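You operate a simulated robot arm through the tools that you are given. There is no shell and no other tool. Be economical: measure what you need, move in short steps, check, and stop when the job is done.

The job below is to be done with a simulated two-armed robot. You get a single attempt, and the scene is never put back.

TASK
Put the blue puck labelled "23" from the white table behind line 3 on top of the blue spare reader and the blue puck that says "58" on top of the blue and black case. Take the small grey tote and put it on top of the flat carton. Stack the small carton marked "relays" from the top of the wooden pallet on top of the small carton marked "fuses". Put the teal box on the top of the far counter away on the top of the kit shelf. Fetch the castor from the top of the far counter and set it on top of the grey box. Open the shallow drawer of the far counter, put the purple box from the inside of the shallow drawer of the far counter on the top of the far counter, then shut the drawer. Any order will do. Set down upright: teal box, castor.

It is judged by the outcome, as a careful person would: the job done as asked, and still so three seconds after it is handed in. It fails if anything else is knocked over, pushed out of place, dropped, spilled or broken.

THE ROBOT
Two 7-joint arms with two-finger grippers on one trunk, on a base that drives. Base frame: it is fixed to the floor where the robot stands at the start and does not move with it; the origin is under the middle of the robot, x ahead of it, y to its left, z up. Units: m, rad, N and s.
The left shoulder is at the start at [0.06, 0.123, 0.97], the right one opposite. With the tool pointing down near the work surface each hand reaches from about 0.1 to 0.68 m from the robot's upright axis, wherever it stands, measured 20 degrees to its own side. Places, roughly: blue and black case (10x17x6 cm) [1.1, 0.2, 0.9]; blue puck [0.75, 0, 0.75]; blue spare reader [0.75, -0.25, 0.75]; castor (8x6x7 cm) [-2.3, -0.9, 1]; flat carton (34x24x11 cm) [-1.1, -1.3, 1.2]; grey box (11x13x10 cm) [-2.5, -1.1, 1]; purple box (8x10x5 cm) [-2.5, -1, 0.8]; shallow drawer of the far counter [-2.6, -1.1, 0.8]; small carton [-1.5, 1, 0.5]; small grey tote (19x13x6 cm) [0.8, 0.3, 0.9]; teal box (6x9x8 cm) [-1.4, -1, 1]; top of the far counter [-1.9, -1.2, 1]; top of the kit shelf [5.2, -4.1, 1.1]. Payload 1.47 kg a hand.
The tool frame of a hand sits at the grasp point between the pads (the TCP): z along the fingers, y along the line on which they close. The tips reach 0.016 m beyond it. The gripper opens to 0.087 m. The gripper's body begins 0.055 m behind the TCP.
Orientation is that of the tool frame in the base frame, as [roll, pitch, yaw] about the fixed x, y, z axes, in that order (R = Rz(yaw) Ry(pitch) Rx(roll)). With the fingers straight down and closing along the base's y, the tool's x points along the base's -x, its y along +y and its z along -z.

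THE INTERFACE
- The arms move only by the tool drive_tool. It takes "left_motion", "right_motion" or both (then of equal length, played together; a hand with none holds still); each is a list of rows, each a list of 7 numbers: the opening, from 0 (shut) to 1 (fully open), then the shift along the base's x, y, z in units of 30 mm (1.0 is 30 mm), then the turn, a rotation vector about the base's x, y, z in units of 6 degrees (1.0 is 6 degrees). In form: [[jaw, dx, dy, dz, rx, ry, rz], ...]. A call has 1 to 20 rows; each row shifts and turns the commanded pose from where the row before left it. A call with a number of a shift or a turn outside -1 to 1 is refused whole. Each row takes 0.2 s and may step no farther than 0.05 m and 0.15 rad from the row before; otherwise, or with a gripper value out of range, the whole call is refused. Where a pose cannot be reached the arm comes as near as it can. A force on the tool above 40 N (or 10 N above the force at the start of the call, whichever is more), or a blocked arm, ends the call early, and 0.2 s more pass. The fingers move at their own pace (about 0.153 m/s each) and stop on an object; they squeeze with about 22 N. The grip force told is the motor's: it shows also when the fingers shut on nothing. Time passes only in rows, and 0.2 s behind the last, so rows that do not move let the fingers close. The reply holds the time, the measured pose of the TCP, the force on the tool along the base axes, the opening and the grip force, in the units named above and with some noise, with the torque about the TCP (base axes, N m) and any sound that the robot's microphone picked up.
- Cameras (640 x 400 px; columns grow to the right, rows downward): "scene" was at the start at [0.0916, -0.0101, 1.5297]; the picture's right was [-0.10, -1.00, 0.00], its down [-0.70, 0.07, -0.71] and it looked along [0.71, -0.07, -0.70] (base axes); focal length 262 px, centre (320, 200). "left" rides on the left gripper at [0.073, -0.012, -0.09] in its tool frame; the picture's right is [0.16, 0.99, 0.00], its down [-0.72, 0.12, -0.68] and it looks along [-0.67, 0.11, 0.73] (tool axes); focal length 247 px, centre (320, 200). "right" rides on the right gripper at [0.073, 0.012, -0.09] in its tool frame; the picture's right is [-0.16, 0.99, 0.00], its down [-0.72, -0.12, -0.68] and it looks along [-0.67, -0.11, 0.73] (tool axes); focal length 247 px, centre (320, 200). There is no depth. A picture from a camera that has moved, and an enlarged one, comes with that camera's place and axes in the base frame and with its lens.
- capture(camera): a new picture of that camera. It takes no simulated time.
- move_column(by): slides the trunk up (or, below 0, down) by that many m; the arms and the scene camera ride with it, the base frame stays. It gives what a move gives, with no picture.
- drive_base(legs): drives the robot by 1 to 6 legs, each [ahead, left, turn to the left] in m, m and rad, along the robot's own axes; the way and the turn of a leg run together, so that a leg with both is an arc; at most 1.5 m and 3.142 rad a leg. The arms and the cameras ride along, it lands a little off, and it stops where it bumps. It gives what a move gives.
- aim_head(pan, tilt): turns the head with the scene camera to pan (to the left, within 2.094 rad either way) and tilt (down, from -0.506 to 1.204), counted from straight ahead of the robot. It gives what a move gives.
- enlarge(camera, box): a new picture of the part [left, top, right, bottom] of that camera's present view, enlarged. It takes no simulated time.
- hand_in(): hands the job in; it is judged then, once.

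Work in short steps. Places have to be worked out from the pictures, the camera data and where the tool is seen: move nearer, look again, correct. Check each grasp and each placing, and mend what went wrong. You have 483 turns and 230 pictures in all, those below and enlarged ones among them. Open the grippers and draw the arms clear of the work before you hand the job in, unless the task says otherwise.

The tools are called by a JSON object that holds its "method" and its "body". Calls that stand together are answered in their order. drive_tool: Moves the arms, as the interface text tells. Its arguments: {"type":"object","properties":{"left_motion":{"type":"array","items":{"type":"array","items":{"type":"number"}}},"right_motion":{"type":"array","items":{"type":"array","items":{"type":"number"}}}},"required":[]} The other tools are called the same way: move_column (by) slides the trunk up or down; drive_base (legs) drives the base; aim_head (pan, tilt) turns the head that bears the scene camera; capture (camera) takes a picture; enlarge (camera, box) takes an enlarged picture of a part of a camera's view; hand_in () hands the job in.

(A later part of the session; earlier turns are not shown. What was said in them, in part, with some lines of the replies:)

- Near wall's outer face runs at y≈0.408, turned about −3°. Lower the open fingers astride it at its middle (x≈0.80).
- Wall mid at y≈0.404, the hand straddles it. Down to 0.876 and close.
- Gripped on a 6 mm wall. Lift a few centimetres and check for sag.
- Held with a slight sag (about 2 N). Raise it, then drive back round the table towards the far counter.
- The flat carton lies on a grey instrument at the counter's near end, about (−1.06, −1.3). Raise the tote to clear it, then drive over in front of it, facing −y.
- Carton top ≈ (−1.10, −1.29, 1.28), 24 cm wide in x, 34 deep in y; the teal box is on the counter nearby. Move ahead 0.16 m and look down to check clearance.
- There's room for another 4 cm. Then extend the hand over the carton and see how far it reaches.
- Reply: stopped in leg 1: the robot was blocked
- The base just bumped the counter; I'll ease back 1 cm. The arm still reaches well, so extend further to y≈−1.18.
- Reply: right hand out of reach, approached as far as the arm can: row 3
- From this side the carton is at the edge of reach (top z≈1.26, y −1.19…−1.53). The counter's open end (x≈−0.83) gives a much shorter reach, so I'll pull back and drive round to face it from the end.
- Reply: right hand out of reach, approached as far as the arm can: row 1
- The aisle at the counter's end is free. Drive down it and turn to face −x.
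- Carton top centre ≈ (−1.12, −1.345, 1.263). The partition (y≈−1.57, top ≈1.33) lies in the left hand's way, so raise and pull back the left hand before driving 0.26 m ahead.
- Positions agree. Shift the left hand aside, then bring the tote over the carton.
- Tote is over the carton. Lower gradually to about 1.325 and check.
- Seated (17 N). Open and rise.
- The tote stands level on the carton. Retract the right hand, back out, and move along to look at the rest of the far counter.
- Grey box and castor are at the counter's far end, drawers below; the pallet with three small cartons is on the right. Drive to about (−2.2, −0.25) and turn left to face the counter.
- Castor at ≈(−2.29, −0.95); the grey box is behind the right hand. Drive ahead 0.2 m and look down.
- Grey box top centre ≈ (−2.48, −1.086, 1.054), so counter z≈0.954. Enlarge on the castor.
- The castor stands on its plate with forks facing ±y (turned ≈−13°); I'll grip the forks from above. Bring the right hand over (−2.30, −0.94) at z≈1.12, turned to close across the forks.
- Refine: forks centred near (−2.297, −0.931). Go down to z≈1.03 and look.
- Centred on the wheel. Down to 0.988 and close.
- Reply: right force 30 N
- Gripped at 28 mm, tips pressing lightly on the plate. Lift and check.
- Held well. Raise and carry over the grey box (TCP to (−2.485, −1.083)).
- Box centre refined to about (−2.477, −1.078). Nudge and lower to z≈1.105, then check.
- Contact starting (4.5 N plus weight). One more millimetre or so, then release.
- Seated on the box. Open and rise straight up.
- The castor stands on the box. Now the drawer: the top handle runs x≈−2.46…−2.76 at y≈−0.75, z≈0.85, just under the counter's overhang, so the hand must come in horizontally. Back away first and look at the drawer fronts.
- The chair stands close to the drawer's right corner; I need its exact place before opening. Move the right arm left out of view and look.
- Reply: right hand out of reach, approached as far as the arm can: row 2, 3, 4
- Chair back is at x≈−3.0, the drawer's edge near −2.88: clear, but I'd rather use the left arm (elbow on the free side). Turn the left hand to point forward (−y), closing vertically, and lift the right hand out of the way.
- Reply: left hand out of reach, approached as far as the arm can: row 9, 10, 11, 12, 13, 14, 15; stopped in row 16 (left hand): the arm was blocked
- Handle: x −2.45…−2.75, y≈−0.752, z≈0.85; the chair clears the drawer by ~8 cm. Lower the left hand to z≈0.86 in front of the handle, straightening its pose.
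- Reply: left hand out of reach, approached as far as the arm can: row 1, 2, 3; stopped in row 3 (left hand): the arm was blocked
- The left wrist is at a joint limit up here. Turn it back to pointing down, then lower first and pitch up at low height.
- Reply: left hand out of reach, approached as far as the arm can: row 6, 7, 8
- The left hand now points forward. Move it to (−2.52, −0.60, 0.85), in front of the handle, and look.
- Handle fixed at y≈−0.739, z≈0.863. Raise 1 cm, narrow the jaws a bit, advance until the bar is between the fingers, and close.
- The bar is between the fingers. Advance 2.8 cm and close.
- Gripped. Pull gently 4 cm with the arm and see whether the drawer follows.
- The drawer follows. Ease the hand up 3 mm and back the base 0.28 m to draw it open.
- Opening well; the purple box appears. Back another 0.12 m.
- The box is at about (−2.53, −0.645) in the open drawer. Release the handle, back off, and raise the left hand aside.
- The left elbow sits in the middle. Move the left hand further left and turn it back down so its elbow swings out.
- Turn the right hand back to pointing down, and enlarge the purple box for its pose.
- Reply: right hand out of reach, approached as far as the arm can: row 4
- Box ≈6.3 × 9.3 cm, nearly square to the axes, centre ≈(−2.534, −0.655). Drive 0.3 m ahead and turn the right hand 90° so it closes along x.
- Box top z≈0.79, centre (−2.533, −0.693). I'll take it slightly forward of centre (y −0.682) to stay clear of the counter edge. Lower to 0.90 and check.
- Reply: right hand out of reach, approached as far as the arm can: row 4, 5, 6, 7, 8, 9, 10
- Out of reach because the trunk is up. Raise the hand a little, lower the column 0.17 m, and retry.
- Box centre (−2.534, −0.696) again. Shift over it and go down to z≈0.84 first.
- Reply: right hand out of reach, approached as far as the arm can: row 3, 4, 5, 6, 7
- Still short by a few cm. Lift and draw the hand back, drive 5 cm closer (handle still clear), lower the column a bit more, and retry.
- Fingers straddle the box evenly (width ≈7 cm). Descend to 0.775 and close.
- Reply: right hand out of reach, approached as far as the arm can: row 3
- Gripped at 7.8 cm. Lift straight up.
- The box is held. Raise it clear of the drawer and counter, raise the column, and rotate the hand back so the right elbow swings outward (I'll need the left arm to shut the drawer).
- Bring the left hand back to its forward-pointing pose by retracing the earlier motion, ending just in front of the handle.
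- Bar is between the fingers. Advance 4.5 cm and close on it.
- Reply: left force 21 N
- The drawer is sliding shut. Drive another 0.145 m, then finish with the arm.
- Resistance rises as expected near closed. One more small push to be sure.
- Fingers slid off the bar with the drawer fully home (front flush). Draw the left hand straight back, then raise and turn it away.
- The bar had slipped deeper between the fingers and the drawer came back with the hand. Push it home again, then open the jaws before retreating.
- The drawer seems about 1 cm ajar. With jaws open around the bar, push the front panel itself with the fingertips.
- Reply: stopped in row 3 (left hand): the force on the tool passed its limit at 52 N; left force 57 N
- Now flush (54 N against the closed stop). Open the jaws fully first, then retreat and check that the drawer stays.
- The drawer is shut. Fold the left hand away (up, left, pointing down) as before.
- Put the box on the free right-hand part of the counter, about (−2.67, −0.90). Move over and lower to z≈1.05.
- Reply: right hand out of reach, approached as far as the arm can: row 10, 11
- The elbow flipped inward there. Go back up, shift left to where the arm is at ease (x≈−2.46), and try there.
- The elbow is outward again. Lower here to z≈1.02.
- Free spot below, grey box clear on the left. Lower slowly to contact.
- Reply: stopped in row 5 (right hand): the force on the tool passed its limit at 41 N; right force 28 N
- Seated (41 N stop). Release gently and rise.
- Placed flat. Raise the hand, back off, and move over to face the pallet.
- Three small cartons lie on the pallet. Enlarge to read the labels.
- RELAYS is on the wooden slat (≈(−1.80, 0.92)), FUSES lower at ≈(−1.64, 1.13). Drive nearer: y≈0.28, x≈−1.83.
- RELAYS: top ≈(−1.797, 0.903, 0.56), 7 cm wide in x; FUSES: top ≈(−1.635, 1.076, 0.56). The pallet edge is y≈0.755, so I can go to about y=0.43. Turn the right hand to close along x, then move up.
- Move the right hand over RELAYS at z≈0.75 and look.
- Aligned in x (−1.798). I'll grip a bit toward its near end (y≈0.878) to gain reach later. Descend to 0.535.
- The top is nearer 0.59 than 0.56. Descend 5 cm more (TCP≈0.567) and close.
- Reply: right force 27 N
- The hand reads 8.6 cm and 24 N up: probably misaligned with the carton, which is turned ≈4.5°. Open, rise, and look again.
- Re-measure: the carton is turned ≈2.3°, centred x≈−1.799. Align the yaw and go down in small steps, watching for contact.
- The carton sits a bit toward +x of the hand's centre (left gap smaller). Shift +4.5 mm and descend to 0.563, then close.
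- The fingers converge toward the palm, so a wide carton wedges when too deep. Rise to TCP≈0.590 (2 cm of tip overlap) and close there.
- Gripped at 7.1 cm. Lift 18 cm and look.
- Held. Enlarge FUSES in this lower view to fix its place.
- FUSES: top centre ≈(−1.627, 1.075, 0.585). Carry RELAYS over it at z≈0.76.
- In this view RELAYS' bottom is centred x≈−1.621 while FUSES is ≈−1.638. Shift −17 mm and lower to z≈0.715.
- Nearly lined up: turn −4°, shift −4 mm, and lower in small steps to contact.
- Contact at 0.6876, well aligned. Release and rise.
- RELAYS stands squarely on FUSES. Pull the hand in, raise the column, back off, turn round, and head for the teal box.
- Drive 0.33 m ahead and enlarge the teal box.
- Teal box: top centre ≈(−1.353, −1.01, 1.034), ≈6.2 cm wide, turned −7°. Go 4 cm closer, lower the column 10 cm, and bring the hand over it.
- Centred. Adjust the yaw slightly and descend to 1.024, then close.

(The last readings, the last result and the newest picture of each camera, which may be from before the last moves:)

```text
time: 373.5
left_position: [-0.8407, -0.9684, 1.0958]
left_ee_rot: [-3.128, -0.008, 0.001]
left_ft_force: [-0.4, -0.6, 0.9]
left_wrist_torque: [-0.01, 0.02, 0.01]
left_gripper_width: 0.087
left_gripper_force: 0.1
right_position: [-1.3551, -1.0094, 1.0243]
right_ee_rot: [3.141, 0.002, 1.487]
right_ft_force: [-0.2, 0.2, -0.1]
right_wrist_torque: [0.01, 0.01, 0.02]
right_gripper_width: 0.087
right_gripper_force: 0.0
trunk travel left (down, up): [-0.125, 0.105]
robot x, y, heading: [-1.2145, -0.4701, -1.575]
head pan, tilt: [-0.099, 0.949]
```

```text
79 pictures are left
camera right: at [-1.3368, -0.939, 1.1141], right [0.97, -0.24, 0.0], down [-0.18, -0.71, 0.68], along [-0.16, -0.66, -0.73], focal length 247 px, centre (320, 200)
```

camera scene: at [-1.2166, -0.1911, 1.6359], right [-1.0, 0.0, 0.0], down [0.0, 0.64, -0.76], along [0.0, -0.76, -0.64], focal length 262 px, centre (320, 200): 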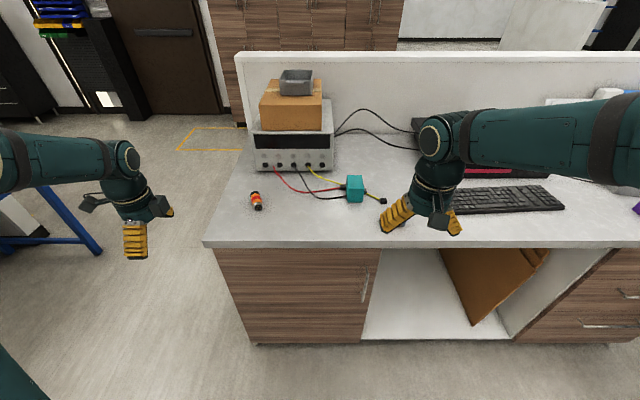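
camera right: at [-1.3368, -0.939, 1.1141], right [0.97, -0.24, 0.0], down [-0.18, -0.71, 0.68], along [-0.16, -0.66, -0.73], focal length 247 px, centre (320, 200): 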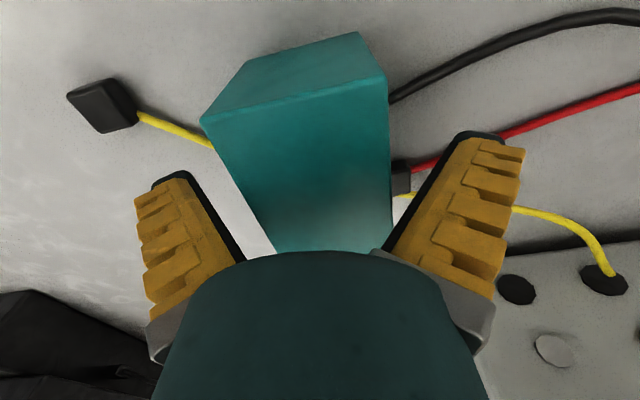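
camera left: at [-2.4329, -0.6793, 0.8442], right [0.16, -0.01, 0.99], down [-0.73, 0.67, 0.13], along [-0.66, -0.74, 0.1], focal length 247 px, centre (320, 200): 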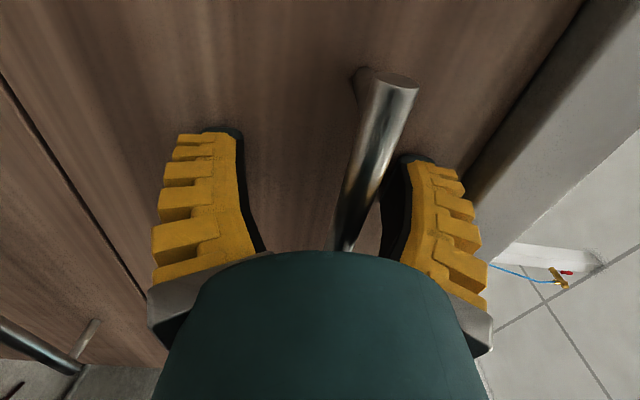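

Shift −4 mm to centre and close.

{"method": "drive_tool", "body": {"right_motion": [[1, -0.15, 0, 0, 0, 0, 0], [1, 0, 0, 0, 0, 0, 0], [0, 0, 0, 0, 0, 0, 0], [0, 0, 0, 0, 0, 0, 0], [0, 0, 0, 0, 0, 0, 0], [0, 0, 0, 0.3, 0, 0, 0], [0, 0, 0, 0.8, 0, 0, 0], [0, 0, 0, 1, 0, 0, 0], [0, 0, 0, 0, 0, 0, 0]]}}

{"method": "capture", "body": {"camera": "right"}}

{"method": "enlarge", "body": {"camera": "scene", "box": [240, 100, 440, 225]}}

```text
time: 375.5
left_position: [-0.8407, -0.9702, 1.0953]
left_ee_rot: [-3.126, -0.009, 0.003]
left_ft_force: [-0.1, -0.4, -0.2]
left_wrist_torque: [0.04, 0.01, 0.0]
left_gripper_width: 0.0872
left_gripper_force: 0.1
right_position: [-1.359, -1.0102, 1.0881]
right_ee_rot: [3.141, 0.004, 1.487]
right_ft_force: [0.6, -0.5, -2.9]
right_wrist_torque: [0.01, 0.01, 0.02]
right_gripper_width: 0.0622
right_gripper_force: 21.9
trunk travel left (down, up): [-0.125, 0.105]
robot x, y, heading: [-1.2166, -0.4728, -1.573]
head pan, tilt: [-0.099, 0.949]
```

```text
78 pictures are left
camera right: at [-1.3418, -0.9394, 1.1778], right [0.97, -0.24, 0.0], down [-0.18, -0.71, 0.68], along [-0.16, -0.66, -0.73], focal length 247 px, centre (320, 200)
```

right: 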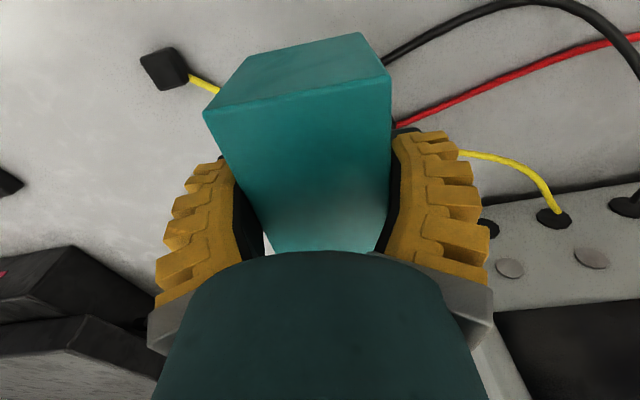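

```text
3.20 times, centred on (340, 162) of scene
camera zoom: at [-1.2243, -0.5556, 1.5161], right [-0.99, 0.1, 0.0], down [0.08, 0.81, -0.58], along [-0.06, -0.58, -0.81], focal length 837 px, centre (256, 320)
```

zoom: 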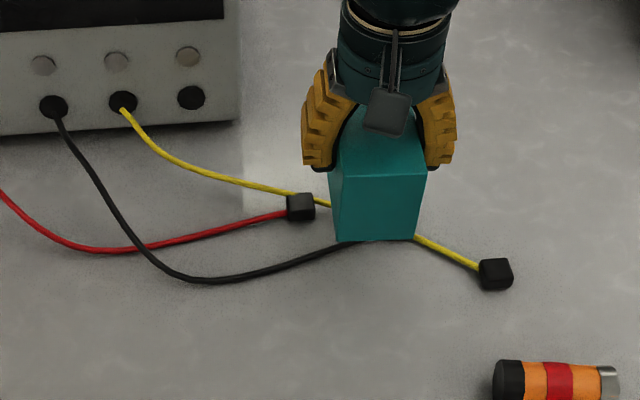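

The teal box is free (leads stay on the counter). Lift higher, back off, and move to the aisle at the counter's end to look for the way to the kit shelf.

{"method": "drive_tool", "body": {"right_motion": [[0, 0, 0, 1, 0, 0, 0], [0, 0, 0, 1, 0, 0, 0], [0, 0, 0.5, 1, 0, 0, 0], [0, 0, 1, 1, 0, 0, 0], [0, 0, 1, 1, 0, 0, 0], [0, 0, 1, 0.5, 0, 0, 0]], "left_motion": [[0.5, 0, 0, 1, 0, 0, 0], [0.5, 0, 0, 1, 0, 0, 0], [0.5, -0.5, 0.5, 1, 0, 0, 0], [0.5, -0.5, 1, 0, 0, 0, 0], [0.5, -0.5, 1, 0, 0, 0, 0], [0.5, -0.5, 1, 0, 0, 0, 0]]}}

{"method": "drive_base", "body": {"legs": [[-0.35, 0, 0], [0, 1.03, 0], [1.45, 0, 0], [0.6, 0, 0]]}}

{"method": "aim_head", "body": {"pan": 1.2, "tilt": 0.3}}

{"method": "capture", "body": {"camera": "scene"}}

```text
time: 376.9
left_position: [-0.9018, -0.8597, 1.1874]
left_ee_rot: [-3.13, -0.007, 0.002]
left_ft_force: [-0.2, 0.5, 0.1]
left_wrist_torque: [-0.06, -0.02, 0.0]
left_gripper_width: 0.049
left_gripper_force: 4.0
right_position: [-1.3579, -0.9045, 1.253]
right_ee_rot: [3.138, 0.005, 1.487]
right_ft_force: [1.5, 0.4, -1.9]
right_wrist_torque: [-0.04, -0.01, -0.01]
right_gripper_width: 0.0619
right_gripper_force: 21.8
trunk travel left (down, up): [-0.125, 0.105]
robot x, y, heading: [-1.2144, -0.4712, -1.573]
head pan, tilt: [-0.099, 0.949]
```

```text
time: 398.0
left_position: [0.0432, -2.5797, 1.1846]
left_ee_rot: [-3.126, -0.009, -0.048]
left_ft_force: [-0.8, 0.1, 0.8]
left_wrist_torque: [0.03, -0.01, 0.04]
left_gripper_width: 0.049
left_gripper_force: 4.5
right_position: [-0.4139, -2.6017, 1.2519]
right_ee_rot: [3.14, 0.004, 1.436]
right_ft_force: [0.4, -0.5, -1.5]
right_wrist_torque: [-0.03, -0.01, -0.01]
right_gripper_width: 0.0614
right_gripper_force: 21.7
trunk travel left (down, up): [-0.125, 0.105]
robot x, y, heading: [-0.2546, -2.1727, -1.627]
head pan, tilt: [-0.099, 0.949]
```

```text
time: 399.4
left_position: [0.0428, -2.579, 1.1859]
left_ee_rot: [-3.127, -0.008, -0.048]
left_ft_force: [0.0, -0.3, -0.3]
left_wrist_torque: [-0.01, 0.01, 0.02]
left_gripper_width: 0.0493
left_gripper_force: 3.7
right_position: [-0.4141, -2.6025, 1.2517]
right_ee_rot: [3.139, 0.003, 1.435]
right_ft_force: [-0.9, 0.8, -1.5]
right_wrist_torque: [-0.05, 0.02, -0.02]
right_gripper_width: 0.0611
right_gripper_force: 21.7
trunk travel left (down, up): [-0.125, 0.105]
robot x, y, heading: [-0.2532, -2.1745, -1.626]
head pan, tilt: [1.201, 0.3]
```

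```text
76 pictures are left
camera scene: at [-0.1671, -2.2235, 1.5721], right [-0.41, -0.91, 0.0], down [-0.27, 0.12, -0.96], along [0.87, -0.39, -0.3], focal length 262 px, centre (320, 200)
```

scene: 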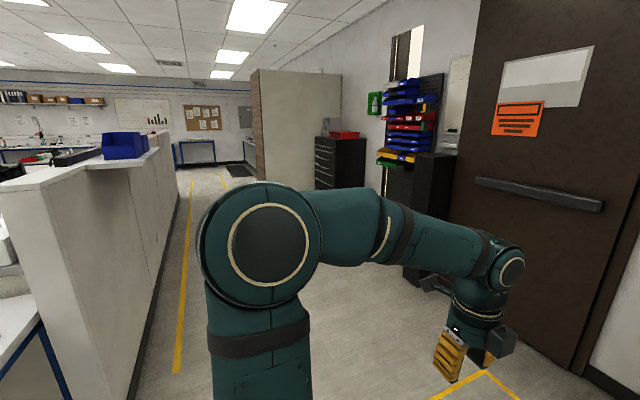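

The aisle runs on toward +x. Turn to face along it and drive on, to look for the kit shelf near (5.2, −4.1).

{"method": "drive_base", "body": {"legs": [[0.25, 0, 0], [0, 0, 1.626], [1.5, 0, 0], [1.0, 0, 0]]}}

{"method": "aim_head", "body": {"pan": -0.4, "tilt": 0.2}}

{"method": "capture", "body": {"camera": "scene"}}

```text
time: 417.1
left_position: [2.6245, -1.9921, 1.1856]
left_ee_rot: [-3.128, -0.008, 1.611]
left_ft_force: [0.2, -1.2, -0.3]
left_wrist_torque: [-0.01, 0.0, 0.0]
left_gripper_width: 0.0492
left_gripper_force: 4.2
right_position: [2.6872, -2.4458, 1.2516]
right_ee_rot: [3.14, 0.003, 3.097]
right_ft_force: [0.2, 0.6, -2.5]
right_wrist_torque: [0.02, -0.01, -0.02]
right_gripper_width: 0.0611
right_gripper_force: 21.8
trunk travel left (down, up): [-0.125, 0.105]
robot x, y, heading: [2.2447, -2.321, 0.035]
head pan, tilt: [1.201, 0.3]
```

```text
time: 418.8
left_position: [2.6235, -1.992, 1.1861]
left_ee_rot: [-3.127, -0.008, 1.611]
left_ft_force: [0.0, -0.8, 1.1]
left_wrist_torque: [0.01, -0.04, 0.0]
left_gripper_width: 0.0492
left_gripper_force: 3.3
right_position: [2.6864, -2.4467, 1.2516]
right_ee_rot: [3.141, 0.004, 3.096]
right_ft_force: [-0.5, -0.1, -1.6]
right_wrist_torque: [-0.03, -0.04, 0.01]
right_gripper_width: 0.061
right_gripper_force: 22.0
trunk travel left (down, up): [-0.125, 0.105]
robot x, y, heading: [2.2503, -2.3261, 0.037]
head pan, tilt: [-0.4, 0.201]
```

```text
75 pictures are left
camera scene: at [2.3429, -2.3567, 1.5814], right [-0.35, -0.94, 0.0], down [-0.19, 0.07, -0.98], along [0.92, -0.35, -0.2], focal length 262 px, centre (320, 200)
```

scene: 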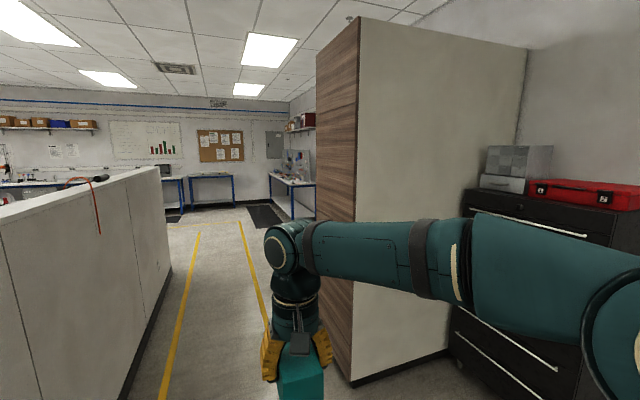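

The way leads past a tall cabinet (corner ≈(3.67, −3.08)) with the panel at y≈−1.68 on the left. Stretch both hands forward to draw the elbows in before passing.

{"method": "drive_tool", "body": {"left_motion": [[0.5, 1, -0.8, 0.3, 0, 0, 0], [0.5, 1, -0.8, 0.3, 0, 0, 0], [0.5, 1, -0.8, 0.3, 0, 0, 0], [0.5, 1, -0.8, 0.3, 0, 0, 0], [0.5, 1, -0.8, 0.3, 0, 0, 0], [0.5, 1, -0.5, 0, 0, 0, 0]], "right_motion": [[0, 0.8, -0.2, 0, 0, 0, 0], [0, 0.8, -0.2, 0, 0, 0, 0], [0, 0.8, -0.2, 0, 0, 0, 0], [0, 0.8, -0.2, 0, 0, 0, 0], [0, 0.8, -0.2, 0, 0, 0, 0], [0, 0, 0, 0, 0, 0, 0]]}}

{"method": "aim_head", "body": {"pan": 0.0, "tilt": 0.7}}

{"method": "capture", "body": {"camera": "scene"}}

```text
time: 420.2
left_position: [2.8027, -2.1274, 1.2322]
left_ee_rot: [-3.124, -0.011, 1.612]
left_ft_force: [0.3, -1.1, -0.1]
left_wrist_torque: [-0.02, 0.03, 0.01]
left_gripper_width: 0.0492
left_gripper_force: 4.2
right_position: [2.8073, -2.477, 1.2512]
right_ee_rot: [3.14, 0.003, 3.097]
right_ft_force: [0.2, 1.6, -2.1]
right_wrist_torque: [0.02, 0.0, 0.01]
right_gripper_width: 0.061
right_gripper_force: 21.6
trunk travel left (down, up): [-0.125, 0.105]
robot x, y, heading: [2.2482, -2.3253, 0.042]
head pan, tilt: [-0.4, 0.201]
```

```text
time: 421.1
left_position: [2.8024, -2.1274, 1.2331]
left_ee_rot: [-3.128, -0.008, 1.612]
left_ft_force: [0.0, 0.4, 0.2]
left_wrist_torque: [-0.01, -0.05, 0.02]
left_gripper_width: 0.0493
left_gripper_force: 4.0
right_position: [2.8066, -2.4761, 1.2505]
right_ee_rot: [3.14, 0.004, 3.096]
right_ft_force: [0.2, 0.7, -2.5]
right_wrist_torque: [-0.04, -0.02, 0.02]
right_gripper_width: 0.0612
right_gripper_force: 22.1
trunk travel left (down, up): [-0.125, 0.105]
robot x, y, heading: [2.2417, -2.3191, 0.036]
head pan, tilt: [0.0, 0.7]
```

```text
74 pictures are left
camera scene: at [2.3407, -2.3206, 1.536], right [0.04, -1.0, 0.0], down [-0.64, -0.02, -0.77], along [0.76, 0.03, -0.64], focal length 262 px, centre (320, 200)
```

scene: 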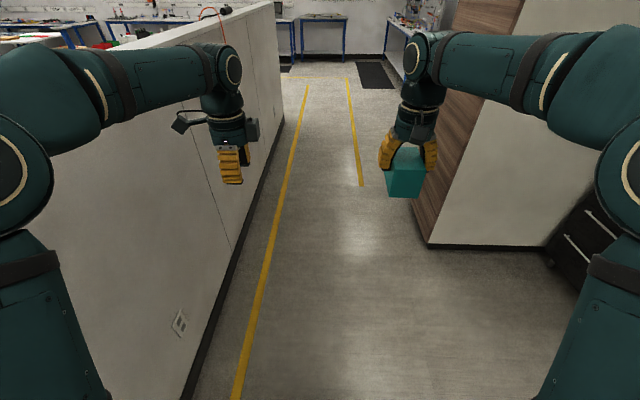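

Elbows clear both sides by over 15 cm. Drive 1.3 m on, straightening the heading, and look.

{"method": "drive_base", "body": {"legs": [[1.3, -0.06, -0.036]]}}

{"method": "aim_head", "body": {"pan": -0.3, "tilt": 0.3}}

{"method": "capture", "body": {"camera": "scene"}}

```text
time: 427.7
left_position: [4.1174, -2.2069, 1.2326]
left_ee_rot: [-3.128, -0.009, 1.555]
left_ft_force: [1.2, -0.7, 0.3]
left_wrist_torque: [-0.01, -0.01, 0.03]
left_gripper_width: 0.049
left_gripper_force: 3.4
right_position: [4.1016, -2.5553, 1.2513]
right_ee_rot: [3.139, 0.002, 3.039]
right_ft_force: [-0.4, 0.3, -1.6]
right_wrist_torque: [-0.02, -0.01, -0.01]
right_gripper_width: 0.0609
right_gripper_force: 21.7
trunk travel left (down, up): [-0.125, 0.105]
robot x, y, heading: [3.5532, -2.3664, -0.018]
head pan, tilt: [0.0, 0.7]
```

```text
time: 428.6
left_position: [4.119, -2.2048, 1.2327]
left_ee_rot: [-3.126, -0.01, 1.556]
left_ft_force: [0.1, -0.3, 0.6]
left_wrist_torque: [0.01, -0.04, 0.0]
left_gripper_width: 0.049
left_gripper_force: 4.2
right_position: [4.1026, -2.5539, 1.2516]
right_ee_rot: [3.139, 0.004, 3.041]
right_ft_force: [0.6, -0.2, -1.4]
right_wrist_torque: [0.01, -0.01, -0.01]
right_gripper_width: 0.0608
right_gripper_force: 22.3
trunk travel left (down, up): [-0.125, 0.105]
robot x, y, heading: [3.5482, -2.3699, -0.019]
head pan, tilt: [-0.3, 0.3]
```

```text
73 pictures are left
camera scene: at [3.6496, -2.4009, 1.572], right [-0.31, -0.95, 0.0], down [-0.28, 0.09, -0.95], along [0.91, -0.3, -0.3], focal length 262 px, centre (320, 200)
```

scene: 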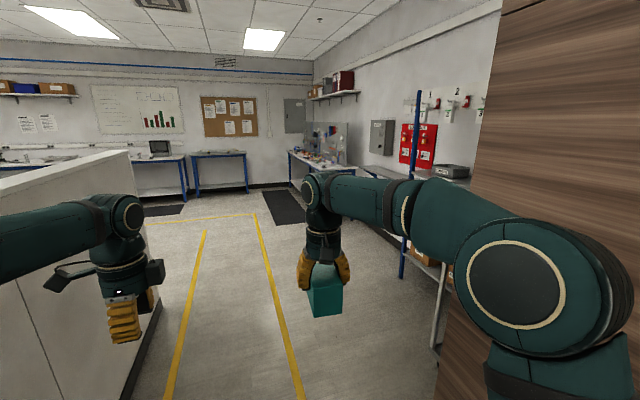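

A shelf rack with blue posts stands beyond the cabinet at (4.8…5.6, ≈−3.75). Drive to x≈5.2, turn right to face it.

{"method": "drive_base", "body": {"legs": [[1.5, -0.1, 0.019], [0.15, 0, 0], [0, 0, -1.571]]}}

{"method": "aim_head", "body": {"pan": 0, "tilt": 0.5}}

{"method": "capture", "body": {"camera": "scene"}}

```text
refused: leg 1 is longer than a leg can be; nothing moved
```

```text
time: 429.4
left_position: [4.1182, -2.2059, 1.2337]
left_ee_rot: [-3.128, -0.008, 1.555]
left_ft_force: [-0.3, 0.1, -0.4]
left_wrist_torque: [0.0, 0.01, 0.0]
left_gripper_width: 0.0495
left_gripper_force: 4.1
right_position: [4.1026, -2.5558, 1.2516]
right_ee_rot: [3.138, 0.004, 3.041]
right_ft_force: [0.0, -0.5, -1.5]
right_wrist_torque: [0.01, 0.01, 0.01]
right_gripper_width: 0.0608
right_gripper_force: 22.1
trunk travel left (down, up): [-0.125, 0.105]
robot x, y, heading: [3.5485, -2.3664, -0.017]
head pan, tilt: [0.0, 0.499]
```

```text
72 pictures are left
camera scene: at [3.6519, -2.3733, 1.5537], right [-0.02, -1.0, 0.0], down [-0.48, 0.01, -0.88], along [0.88, -0.02, -0.48], focal length 262 px, centre (320, 200)
```

scene: 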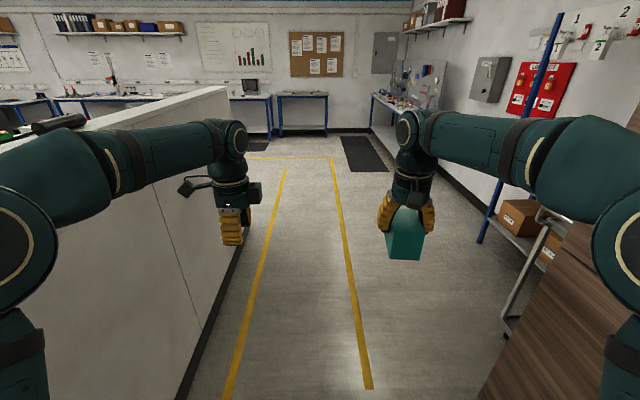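

The leg was too long by a hair. Same route in shorter legs.

{"method": "drive_base", "body": {"legs": [[1.4, -0.1, 0.019], [0.25, 0, 0], [0, 0, -1.571]]}}

{"method": "capture", "body": {"camera": "scene"}}

```text
time: 441.7
left_position: [5.4055, -3.0387, 1.2337]
left_ee_rot: [-3.127, -0.009, 0.025]
left_ft_force: [0.2, -0.5, -0.5]
left_wrist_torque: [0.04, -0.01, -0.03]
left_gripper_width: 0.049
left_gripper_force: 3.7
right_position: [5.055, -3.0371, 1.2499]
right_ee_rot: [3.14, 0.004, 1.511]
right_ft_force: [0.1, 0.2, -2.4]
right_wrist_torque: [-0.04, 0.01, 0.01]
right_gripper_width: 0.0606
right_gripper_force: 22.3
trunk travel left (down, up): [-0.125, 0.105]
robot x, y, heading: [5.2171, -2.4756, -1.551]
head pan, tilt: [0.0, 0.499]
```

```text
71 pictures are left
camera scene: at [5.221, -2.5822, 1.5537], right [-1.0, -0.02, 0.0], down [-0.01, 0.48, -0.88], along [0.02, -0.88, -0.48], focal length 262 px, centre (320, 200)
```

scene: 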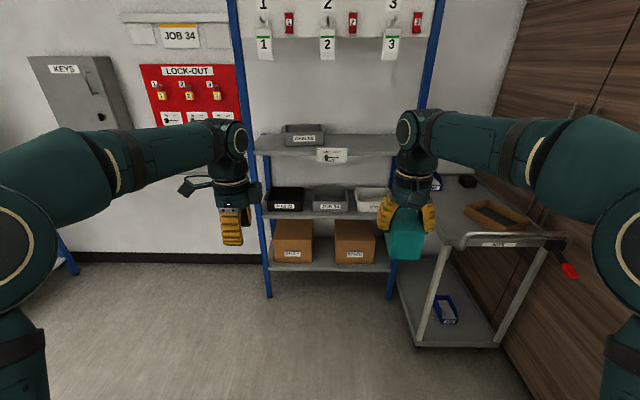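

Enlarge the shelf and the cart labels.

{"method": "enlarge", "body": {"camera": "scene", "box": [240, 100, 400, 200]}}

{"method": "enlarge", "body": {"camera": "scene", "box": [390, 160, 590, 350]}}

```text
4.00 times, centred on (320, 150) of scene
camera zoom: at [5.221, -2.5822, 1.5537], right [-1.0, -0.02, 0.0], down [-0.01, 0.48, -0.88], along [0.02, -0.88, -0.48], focal length 1046 px, centre (320, 400)
```

zoom: 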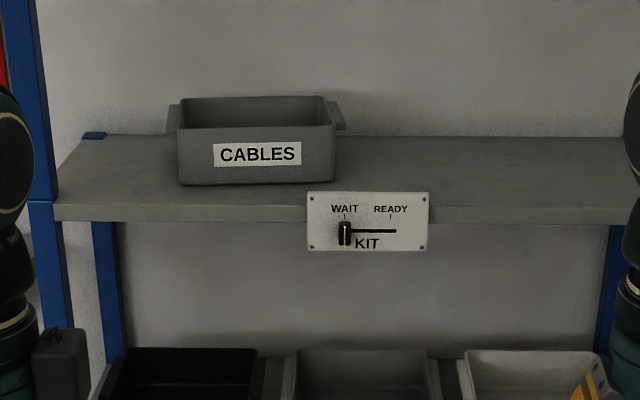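

```text
2.11 times, centred on (490, 255) of scene
camera zoom: at [5.221, -2.5822, 1.5537], right [-1.0, -0.02, 0.0], down [-0.01, 0.48, -0.88], along [0.02, -0.88, -0.48], focal length 551 px, centre (-38, 84)
```

zoom: 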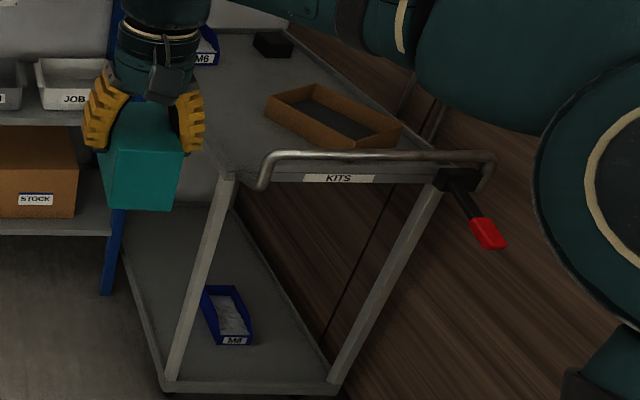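

This is the kit shelf (KIT sign; tote "CABLES" on its top board, z≈1.1, front edge y≈−3.94). I'll set the box at about (5.02, −4.08), right of the tote. Pull the left hand up and back, raise the column, and drive in.

{"method": "drive_tool", "body": {"left_motion": [[0.5, 0, 1, 0.5, 0, 0, 0], [0.5, 0, 1, 0.5, 0, 0, 0], [0.5, 0, 1, 0.5, 0, 0, 0], [0.5, 0, 1, 0.5, 0, 0, 0], [0.5, 0, 1, 0.5, 0, 0, 0], [0.5, 0, 1, 0.5, 0, 0, 0]]}}

{"method": "move_column", "body": {"by": 0.1}}

{"method": "drive_base", "body": {"legs": [[0.65, -0.08, -0.02]]}}

{"method": "capture", "body": {"camera": "scene"}}

```text
time: 443.1
left_position: [5.4062, -2.8591, 1.3232]
left_ee_rot: [-3.129, -0.009, 0.024]
left_ft_force: [-0.8, 0.7, 0.3]
left_wrist_torque: [-0.03, 0.01, 0.04]
left_gripper_width: 0.0492
left_gripper_force: 4.2
right_position: [5.0567, -3.0352, 1.2515]
right_ee_rot: [3.139, 0.004, 1.511]
right_ft_force: [0.1, 0.9, -1.6]
right_wrist_torque: [-0.01, 0.02, -0.02]
right_gripper_width: 0.0606
right_gripper_force: 22.2
trunk travel left (down, up): [-0.125, 0.105]
robot x, y, heading: [5.2223, -2.4757, -1.548]
head pan, tilt: [0.0, 0.499]
```

```text
time: 444.4
left_position: [5.4066, -2.86, 1.4216]
left_ee_rot: [-3.128, -0.009, 0.024]
left_ft_force: [-1.0, 0.2, 0.4]
left_wrist_torque: [-0.01, -0.01, 0.02]
left_gripper_width: 0.049
left_gripper_force: 4.4
right_position: [5.055, -3.0376, 1.3509]
right_ee_rot: [3.14, 0.004, 1.51]
right_ft_force: [-0.3, -0.6, -3.1]
right_wrist_torque: [0.03, 0.0, 0.0]
right_gripper_width: 0.0606
right_gripper_force: 21.9
trunk travel left (down, up): [-0.225, 0.005]
robot x, y, heading: [5.2228, -2.4793, -1.549]
head pan, tilt: [0.0, 0.499]
```

```text
time: 448.0
left_position: [5.3297, -3.5143, 1.4223]
left_ee_rot: [-3.128, -0.009, 0.007]
left_ft_force: [-0.5, 0.4, 0.2]
left_wrist_torque: [0.01, -0.02, -0.01]
left_gripper_width: 0.0492
left_gripper_force: 4.3
right_position: [4.9778, -3.6854, 1.3511]
right_ee_rot: [3.141, 0.004, 1.494]
right_ft_force: [-0.5, 0.5, -2.3]
right_wrist_torque: [0.0, -0.05, 0.04]
right_gripper_width: 0.0604
right_gripper_force: 22.4
trunk travel left (down, up): [-0.225, 0.005]
robot x, y, heading: [5.1488, -3.1336, -1.565]
head pan, tilt: [0.0, 0.499]
```

```text
68 pictures are left
camera scene: at [5.1497, -3.2333, 1.6537], right [-1.0, -0.01, 0.0], down [0.0, 0.48, -0.88], along [0.0, -0.88, -0.48], focal length 262 px, centre (320, 200)
```

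scene: 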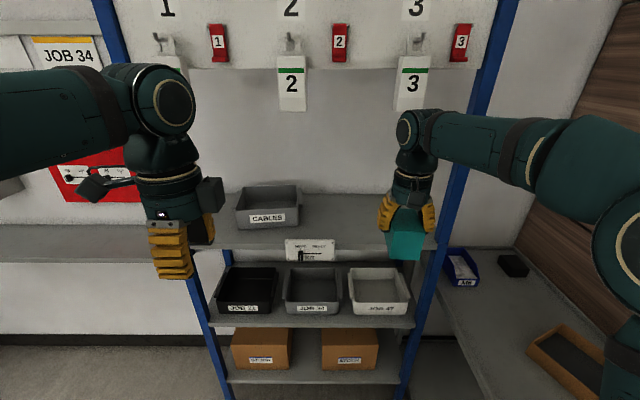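

Geometry confirmed: board z≈1.098, front edge y≈−3.947. Drive 0.37 m further in.

{"method": "drive_base", "body": {"legs": [[0.36, 0, -0.005]]}}

{"method": "aim_head", "body": {"pan": 0, "tilt": 0.75}}

{"method": "capture", "body": {"camera": "scene"}}

{"method": "capture", "body": {"camera": "right"}}

```text
time: 450.3
left_position: [5.332, -3.8698, 1.4213]
left_ee_rot: [-3.127, -0.01, 0.008]
left_ft_force: [0.1, -1.1, 0.1]
left_wrist_torque: [-0.01, -0.01, 0.01]
left_gripper_width: 0.049
left_gripper_force: 4.2
right_position: [4.9791, -4.0409, 1.3517]
right_ee_rot: [3.138, 0.005, 1.494]
right_ft_force: [-1.0, 0.0, -1.6]
right_wrist_torque: [0.02, 0.01, -0.01]
right_gripper_width: 0.0606
right_gripper_force: 21.9
trunk travel left (down, up): [-0.225, 0.005]
robot x, y, heading: [5.1512, -3.4844, -1.563]
head pan, tilt: [0.0, 0.499]
```

```text
time: 451.1
left_position: [5.332, -3.8698, 1.4219]
left_ee_rot: [-3.128, -0.009, 0.007]
left_ft_force: [0.3, 0.0, -0.5]
left_wrist_torque: [-0.01, 0.0, -0.01]
left_gripper_width: 0.0492
left_gripper_force: 3.6
right_position: [4.9792, -4.0415, 1.352]
right_ee_rot: [3.14, 0.003, 1.494]
right_ft_force: [-0.2, -0.1, -1.7]
right_wrist_torque: [-0.04, 0.04, -0.01]
right_gripper_width: 0.0604
right_gripper_force: 22.1
trunk travel left (down, up): [-0.225, 0.005]
robot x, y, heading: [5.1517, -3.4846, -1.565]
head pan, tilt: [0.0, 0.75]
```

```text
67 pictures are left
camera scene: at [5.1515, -3.5802, 1.6318], right [-1.0, -0.01, 0.0], down [0.0, 0.68, -0.73], along [0.0, -0.73, -0.68], focal length 262 px, centre (320, 200)
```

scene: 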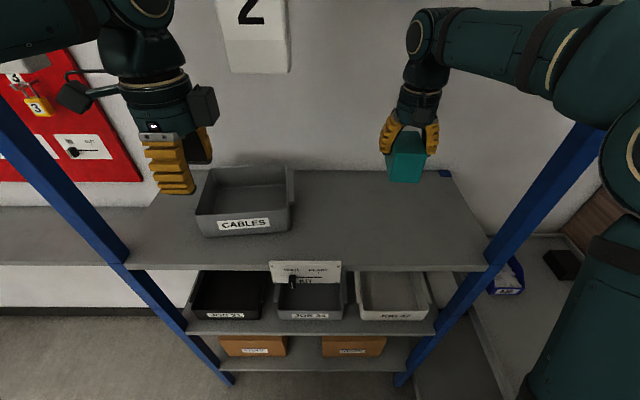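

```text
66 pictures are left
camera right: at [4.996, -3.9698, 1.4409], right [0.97, -0.23, 0.0], down [-0.17, -0.71, 0.68], along [-0.16, -0.66, -0.73], focal length 247 px, centre (320, 200)
```

right: 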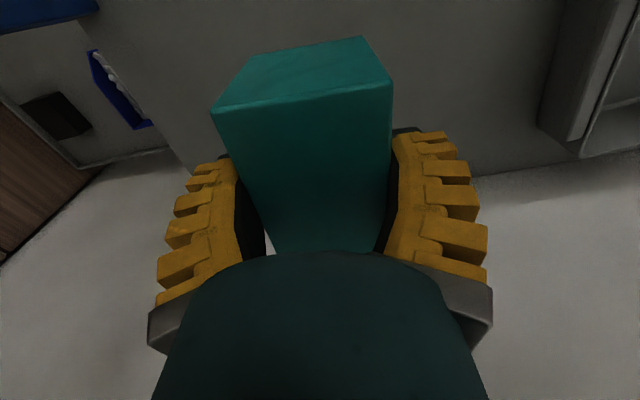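

Over the board with good margins. Move 2.5 cm further in and lower to z≈1.19.

{"method": "drive_tool", "body": {"right_motion": [[0, 0, -0.4, -0.8, 0, 0, 0], [0, 0, -0.4, -0.9, 0, 0, 0], [0, 0, 0, -0.9, 0, 0, 0], [0, 0, 0, -0.9, 0, 0, 0], [0, 0, 0, -0.9, 0, 0, 0], [0, 0, 0, -0.9, 0, 0, 0], [0, 0, 0, 0, 0, 0, 0]]}}

{"method": "enlarge", "body": {"camera": "scene", "box": [300, 100, 500, 225]}}

```text
time: 452.7
left_position: [5.3319, -3.8689, 1.4233]
left_ee_rot: [-3.127, -0.009, 0.01]
left_ft_force: [-0.1, -0.6, 0.3]
left_wrist_torque: [-0.04, -0.02, 0.0]
left_gripper_width: 0.0494
left_gripper_force: 3.6
right_position: [4.9782, -4.063, 1.1922]
right_ee_rot: [3.14, 0.003, 1.495]
right_ft_force: [-0.1, 0.6, -1.0]
right_wrist_torque: [0.02, 0.01, 0.0]
right_gripper_width: 0.0605
right_gripper_force: 22.0
trunk travel left (down, up): [-0.225, 0.005]
robot x, y, heading: [5.1497, -3.4835, -1.566]
head pan, tilt: [0.0, 0.75]
```

```text
3.20 times, centred on (400, 162) of scene
camera zoom: at [5.1515, -3.5799, 1.6318], right [-1.0, -0.01, 0.0], down [0.0, 0.68, -0.73], along [0.0, -0.73, -0.68], focal length 837 px, centre (64, 320)
```

zoom: 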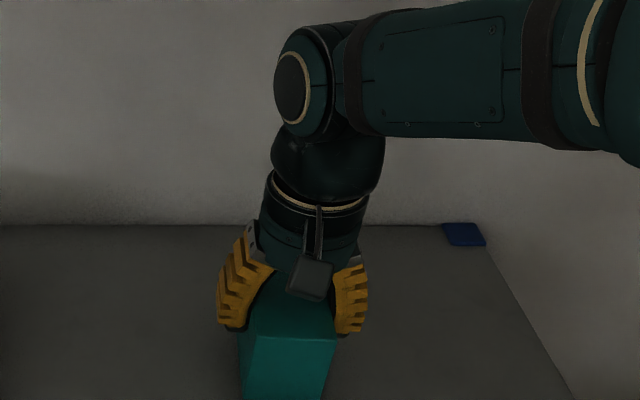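

Lower slowly to contact.

{"method": "drive_tool", "body": {"right_motion": [[0, 0, 0, -0.3, 0, 0, 0], [0, 0, 0, -0.2, 0, 0, 0], [0, 0, 0, -0.12, 0, 0, 0], [0, 0, 0, -0.12, 0, 0, 0], [0, 0, 0, 0, 0, 0, 0]]}}

{"method": "enlarge", "body": {"camera": "scene", "box": [300, 140, 500, 265]}}

```text
time: 453.9
left_position: [5.3327, -3.8673, 1.4217]
left_ee_rot: [-3.127, -0.01, 0.008]
left_ft_force: [-0.4, 0.1, 0.4]
left_wrist_torque: [-0.04, -0.01, 0.06]
left_gripper_width: 0.0489
left_gripper_force: 4.0
right_position: [4.9786, -4.0643, 1.1725]
right_ee_rot: [3.141, 0.006, 1.493]
right_ft_force: [1.6, -1.9, 20.2]
right_wrist_torque: [-0.01, 0.02, 0.0]
right_gripper_width: 0.0634
right_gripper_force: 21.8
trunk travel left (down, up): [-0.225, 0.005]
robot x, y, heading: [5.1496, -3.4866, -1.566]
head pan, tilt: [0.0, 0.75]
```

```text
3.20 times, centred on (400, 202) of scene
camera zoom: at [5.1522, -3.5788, 1.6319], right [-1.0, -0.01, 0.0], down [0.0, 0.68, -0.73], along [0.0, -0.73, -0.68], focal length 837 px, centre (64, 192)
```

zoom: 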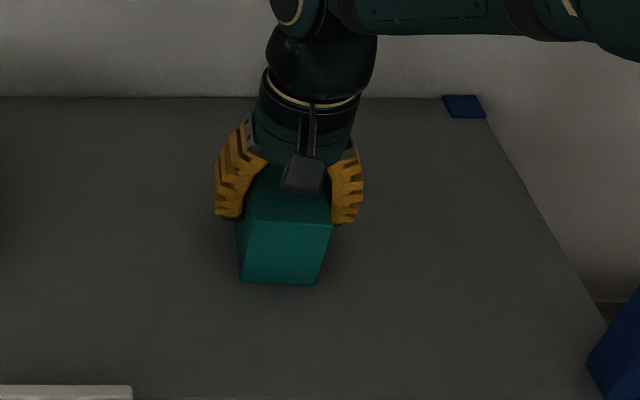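

Contact at 1.1725 (20 N) – as predicted. Release and rise.

{"method": "drive_tool", "body": {"right_motion": [[0.9, 0, 0, 0.05, 0, 0, 0], [1, 0, 0, 0, 0, 0, 0], [1, 0, 0, 0, 0, 0, 0], [1, 0, 0, 0.4, 0, 0, 0], [1, 0, 0, 0.8, 0, 0, 0], [1, 0, 0, 1, 0, 0, 0], [1, 0, 0, 1, 0, 0, 0], [1, 0, 0, 1, 0, 0, 0], [1, 0, 0, 1, 0, 0, 0], [1, 0, 0, 1, 0, 0, 0], [1, 0, 0, 0, 0, 0, 0]]}}

{"method": "capture", "body": {"camera": "right"}}

{"method": "capture", "body": {"camera": "scene"}}

```text
time: 456.5
left_position: [5.3037, -3.8734, 1.4236]
left_ee_rot: [-3.127, -0.028, 0.001]
left_ft_force: [0.6, 0.5, -1.0]
left_wrist_torque: [-0.03, -0.01, 0.0]
left_gripper_width: 0.0489
left_gripper_force: 4.2
right_position: [4.9265, -4.0651, 1.3236]
right_ee_rot: [-3.135, -0.064, 1.443]
right_ft_force: [1.6, 0.9, -0.2]
right_wrist_torque: [0.0, 0.1, 0.02]
right_gripper_width: 0.0869
right_gripper_force: 0.0
trunk travel left (down, up): [-0.225, 0.005]
robot x, y, heading: [5.1507, -3.486, -1.574]
head pan, tilt: [0.0, 0.75]
stopped in row 11 (right hand): the arm was blocked; the commanded pose is now the measured one
```

```text
63 pictures are left
camera right: at [4.9481, -4.0011, 1.418], right [0.96, -0.28, -0.02], down [-0.21, -0.74, 0.63], along [-0.19, -0.6, -0.77], focal length 247 px, centre (320, 200)
```

right: 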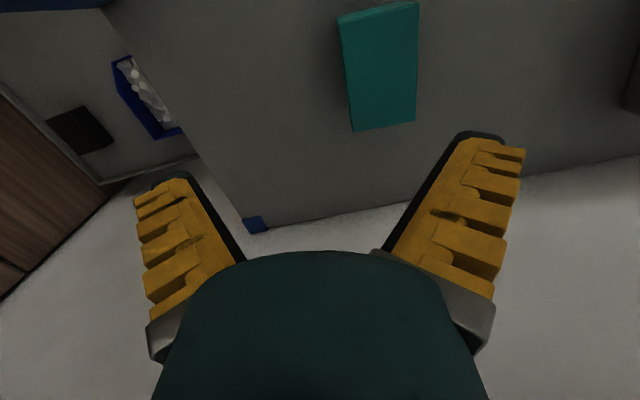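

```text
62 pictures are left
camera scene: at [5.1213, -3.5834, 1.631], right [-1.0, 0.0, -0.02], down [0.02, 0.68, -0.73], along [0.01, -0.73, -0.68], focal length 262 px, centre (320, 200)
```

scene: 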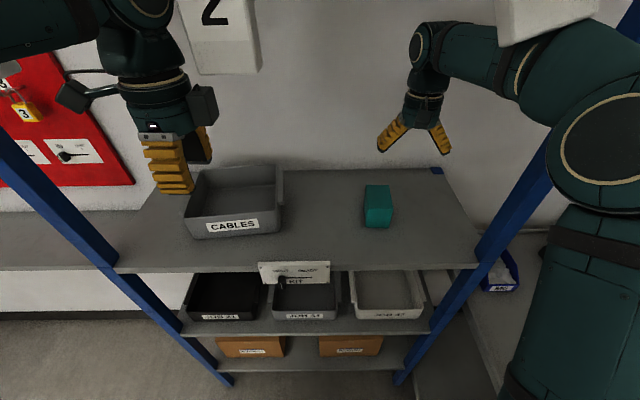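

The rising forearm met tag plate "3" hanging above. Come back down 5 cm to relieve it, then withdraw low toward the robot instead.

{"method": "drive_tool", "body": {"right_motion": [[1, 0.3, 0, -0.5, 0, 0, 0], [1, 0.5, 0, -0.6, 0, 0, 0.2], [1, 0.5, 0, -0.5, 0, 0, 0.2], [1, 0, 0, 0, 0, 0, 0]]}}

{"method": "capture", "body": {"camera": "scene"}}

```text
time: 457.5
left_position: [5.3185, -3.8735, 1.4229]
left_ee_rot: [-3.124, -0.018, 0.006]
left_ft_force: [-0.2, 0.7, -0.4]
left_wrist_torque: [-0.01, 0.0, 0.05]
left_gripper_width: 0.0487
left_gripper_force: 4.2
right_position: [4.9928, -4.0677, 1.2832]
right_ee_rot: [-3.133, -0.049, 1.506]
right_ft_force: [-0.8, -1.1, 0.1]
right_wrist_torque: [-0.02, 0.03, 0.01]
right_gripper_width: 0.0868
right_gripper_force: 0.0
trunk travel left (down, up): [-0.225, 0.005]
robot x, y, heading: [5.1519, -3.4811, -1.568]
head pan, tilt: [0.0, 0.75]
```

```text
61 pictures are left
camera scene: at [5.1384, -3.5856, 1.6313], right [-1.0, 0.0, -0.01], down [0.0, 0.68, -0.73], along [0.01, -0.73, -0.68], focal length 262 px, centre (320, 200)
```

scene: 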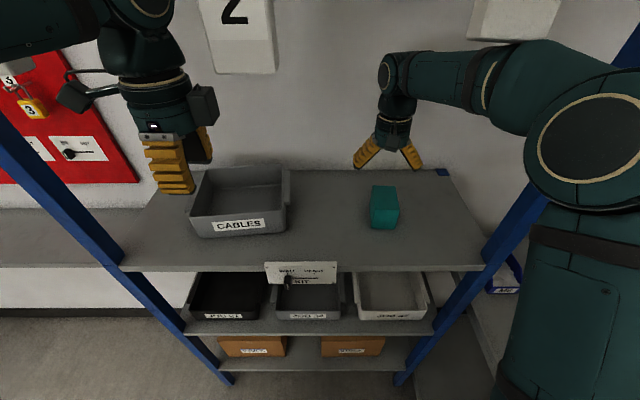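

The arm still leans on something above (body slightly rolled). Lower the column 6 cm – the tips stay above the box – to free the forearm.

{"method": "move_column", "body": {"by": -0.06}}

{"method": "capture", "body": {"camera": "scene"}}

{"method": "capture", "body": {"camera": "right"}}

```text
time: 458.5
left_position: [5.3289, -3.87, 1.3622]
left_ee_rot: [-3.128, -0.009, 0.005]
left_ft_force: [0.4, 0.3, 0.5]
left_wrist_torque: [0.0, -0.02, -0.03]
left_gripper_width: 0.0492
left_gripper_force: 3.8
right_position: [5.0031, -4.0649, 1.2346]
right_ee_rot: [-3.126, -0.028, 1.508]
right_ft_force: [0.1, 0.6, 0.3]
right_wrist_torque: [0.02, 0.04, 0.01]
right_gripper_width: 0.0872
right_gripper_force: 0.1
trunk travel left (down, up): [-0.165, 0.065]
robot x, y, heading: [5.1504, -3.4864, -1.569]
head pan, tilt: [0.0, 0.75]
```

```text
60 pictures are left
camera scene: at [5.1501, -3.58, 1.572], right [-1.0, 0.0, 0.0], down [0.0, 0.68, -0.73], along [0.0, -0.73, -0.68], focal length 262 px, centre (320, 200)
```

scene: 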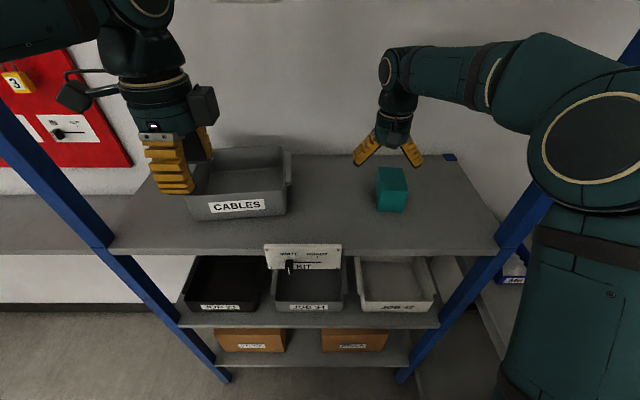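

```text
59 pictures are left
camera right: at [5.0201, -3.9964, 1.326], right [0.98, -0.22, -0.02], down [-0.15, -0.73, 0.66], along [-0.16, -0.64, -0.75], focal length 247 px, centre (320, 200)
```

right: 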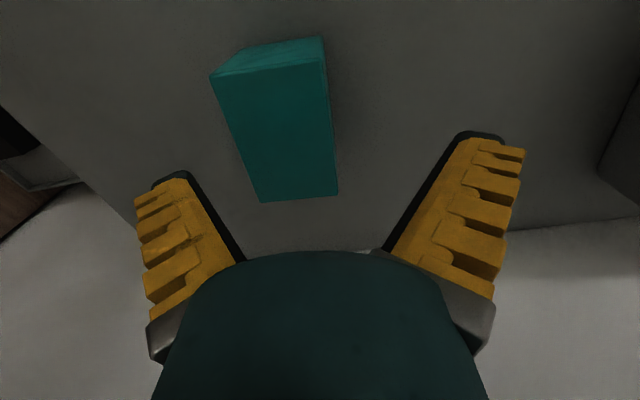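

The body is level again and the box stands upright. Back straight out 0.4 m.

{"method": "drive_base", "body": {"legs": [[-0.4, 0, 0]]}}

{"method": "aim_head", "body": {"pan": 0, "tilt": 0.5}}

{"method": "capture", "body": {"camera": "scene"}}

```text
time: 461.0
left_position: [5.3271, -3.4736, 1.3618]
left_ee_rot: [-3.128, -0.009, -0.003]
left_ft_force: [-0.9, -0.1, -0.1]
left_wrist_torque: [-0.03, 0.01, -0.01]
left_gripper_width: 0.0492
left_gripper_force: 4.0
right_position: [4.9994, -3.6676, 1.2344]
right_ee_rot: [-3.128, -0.029, 1.498]
right_ft_force: [0.3, -0.5, 0.0]
right_wrist_torque: [-0.03, 0.01, -0.01]
right_gripper_width: 0.0868
right_gripper_force: 0.1
trunk travel left (down, up): [-0.165, 0.065]
robot x, y, heading: [5.1498, -3.0915, -1.578]
head pan, tilt: [0.0, 0.75]
```

```text
time: 461.8
left_position: [5.3272, -3.4743, 1.3622]
left_ee_rot: [-3.128, -0.009, -0.002]
left_ft_force: [0.2, 0.0, 0.4]
left_wrist_torque: [0.02, 0.01, 0.03]
left_gripper_width: 0.0492
left_gripper_force: 4.0
right_position: [4.999, -3.668, 1.2324]
right_ee_rot: [-3.129, -0.029, 1.499]
right_ft_force: [0.0, -0.3, 0.2]
right_wrist_torque: [-0.01, -0.02, 0.0]
right_gripper_width: 0.0871
right_gripper_force: 0.1
trunk travel left (down, up): [-0.165, 0.065]
robot x, y, heading: [5.1506, -3.0882, -1.581]
head pan, tilt: [0.0, 0.499]
```

```text
58 pictures are left
camera scene: at [5.1502, -3.1918, 1.5936], right [-1.0, 0.0, 0.0], down [0.0, 0.48, -0.88], along [0.0, -0.88, -0.48], focal length 262 px, centre (320, 200)
```

scene: 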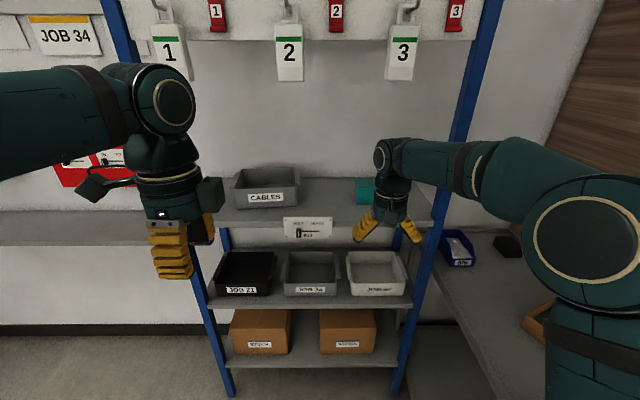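

Check the tags, sign and box closely.

{"method": "enlarge", "body": {"camera": "scene", "box": [140, 0, 500, 225]}}

```text
1.78 times, centred on (320, 112) of scene
camera zoom: at [5.1502, -3.1918, 1.5936], right [-1.0, 0.0, 0.0], down [0.0, 0.48, -0.88], along [0.0, -0.88, -0.48], focal length 465 px, centre (320, 356)
```

zoom: 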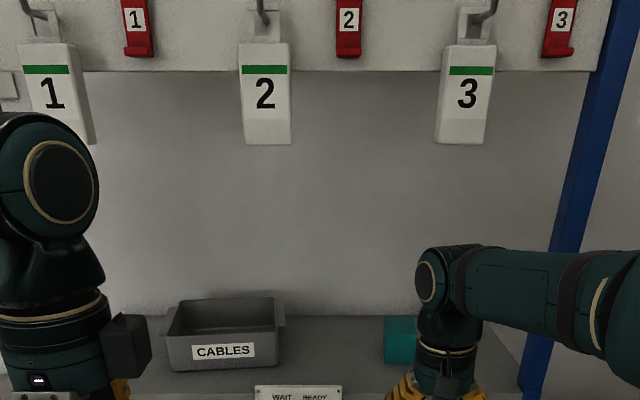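

All intact. Back off a bit more and open both grippers fully.

{"method": "drive_base", "body": {"legs": [[-0.35, 0, 0]]}}

{"method": "drive_tool", "body": {"left_motion": [[1, 0, 0, 0, 0, 0, 0], [1, 0, 0, 0, 0, 0, 0], [1, 0, 0, 0, 0, 0, 0]], "right_motion": [[1, 0, 0, 0, 0, 0, 0], [1, 0, 0, 0, 0, 0, 0], [1, 0, 0, 0, 0, 0, 0]]}}

{"method": "capture", "body": {"camera": "scene"}}

```text
time: 464.0
left_position: [5.3276, -3.1286, 1.3634]
left_ee_rot: [-3.128, -0.01, -0.007]
left_ft_force: [-0.1, 0.6, 0.4]
left_wrist_torque: [0.0, 0.0, 0.06]
left_gripper_width: 0.049
left_gripper_force: 4.0
right_position: [4.9985, -3.319, 1.2344]
right_ee_rot: [-3.129, -0.028, 1.494]
right_ft_force: [-0.8, 0.0, 0.0]
right_wrist_torque: [0.0, 0.0, -0.01]
right_gripper_width: 0.0872
right_gripper_force: 0.1
trunk travel left (down, up): [-0.165, 0.065]
robot x, y, heading: [5.1522, -2.7418, -1.582]
head pan, tilt: [0.0, 0.499]
```

```text
time: 464.8
left_position: [5.3283, -3.1283, 1.3621]
left_ee_rot: [-3.128, -0.011, -0.007]
left_ft_force: [-0.9, 0.7, -0.6]
left_wrist_torque: [-0.02, 0.01, -0.03]
left_gripper_width: 0.087
left_gripper_force: 0.1
right_position: [4.9989, -3.3188, 1.2336]
right_ee_rot: [-3.13, -0.028, 1.494]
right_ft_force: [0.1, 0.2, -0.3]
right_wrist_torque: [0.01, 0.01, 0.0]
right_gripper_width: 0.0872
right_gripper_force: 0.1
trunk travel left (down, up): [-0.165, 0.065]
robot x, y, heading: [5.1536, -2.7386, -1.583]
head pan, tilt: [0.0, 0.499]
```

```text
56 pictures are left
camera scene: at [5.1523, -2.8442, 1.5937], right [-1.0, 0.01, 0.0], down [0.01, 0.48, -0.88], along [-0.01, -0.88, -0.48], focal length 262 px, centre (320, 200)
```

scene: 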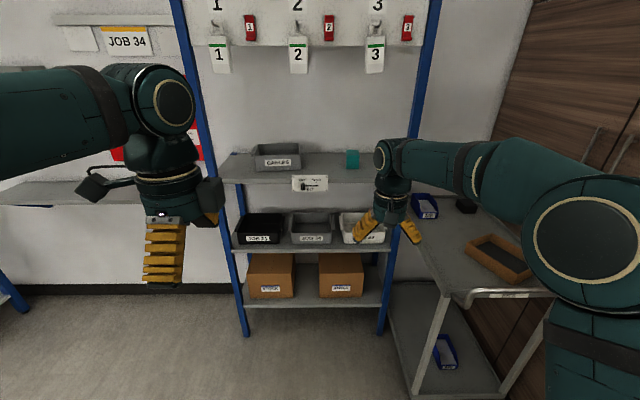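

The teal box stands on the kit shelf, both grippers are open and clear, and every other placement was checked as it was made. Handing in.

{"method": "hand_in", "body": {}}

```text
The job is handed in.
```

I finished all seven placements and handed the job in; I checked each one in the camera pictures as I made it, and have had no verdict back.

- **Pucks:** "23" is on the blue spare reader and "58" is on the blue and black case.
- **Tote:** the small grey tote stands level on the flat carton.
- **Cartons:** "relays" is stacked squarely on "fuses".
- **Castor:** it stands upright on the grey box.
- **Drawer:** the purple box is on the top of the far counter and the shallow drawer is shut. It came back open once as I let go of the handle, so I pushed it home again, and its front then looked flush.
- **Teal box:** it stands upright on the top of the kit shelf, to the right of the "CABLES" tote.

There were two light contacts along the way:
- The base bumped the far counter once while lining up for the tote.
- The right forearm pressed on something above it at the kit shelf, most likely hanging tag "3". I freed it, and the tags and sign looked undisturbed afterwards.
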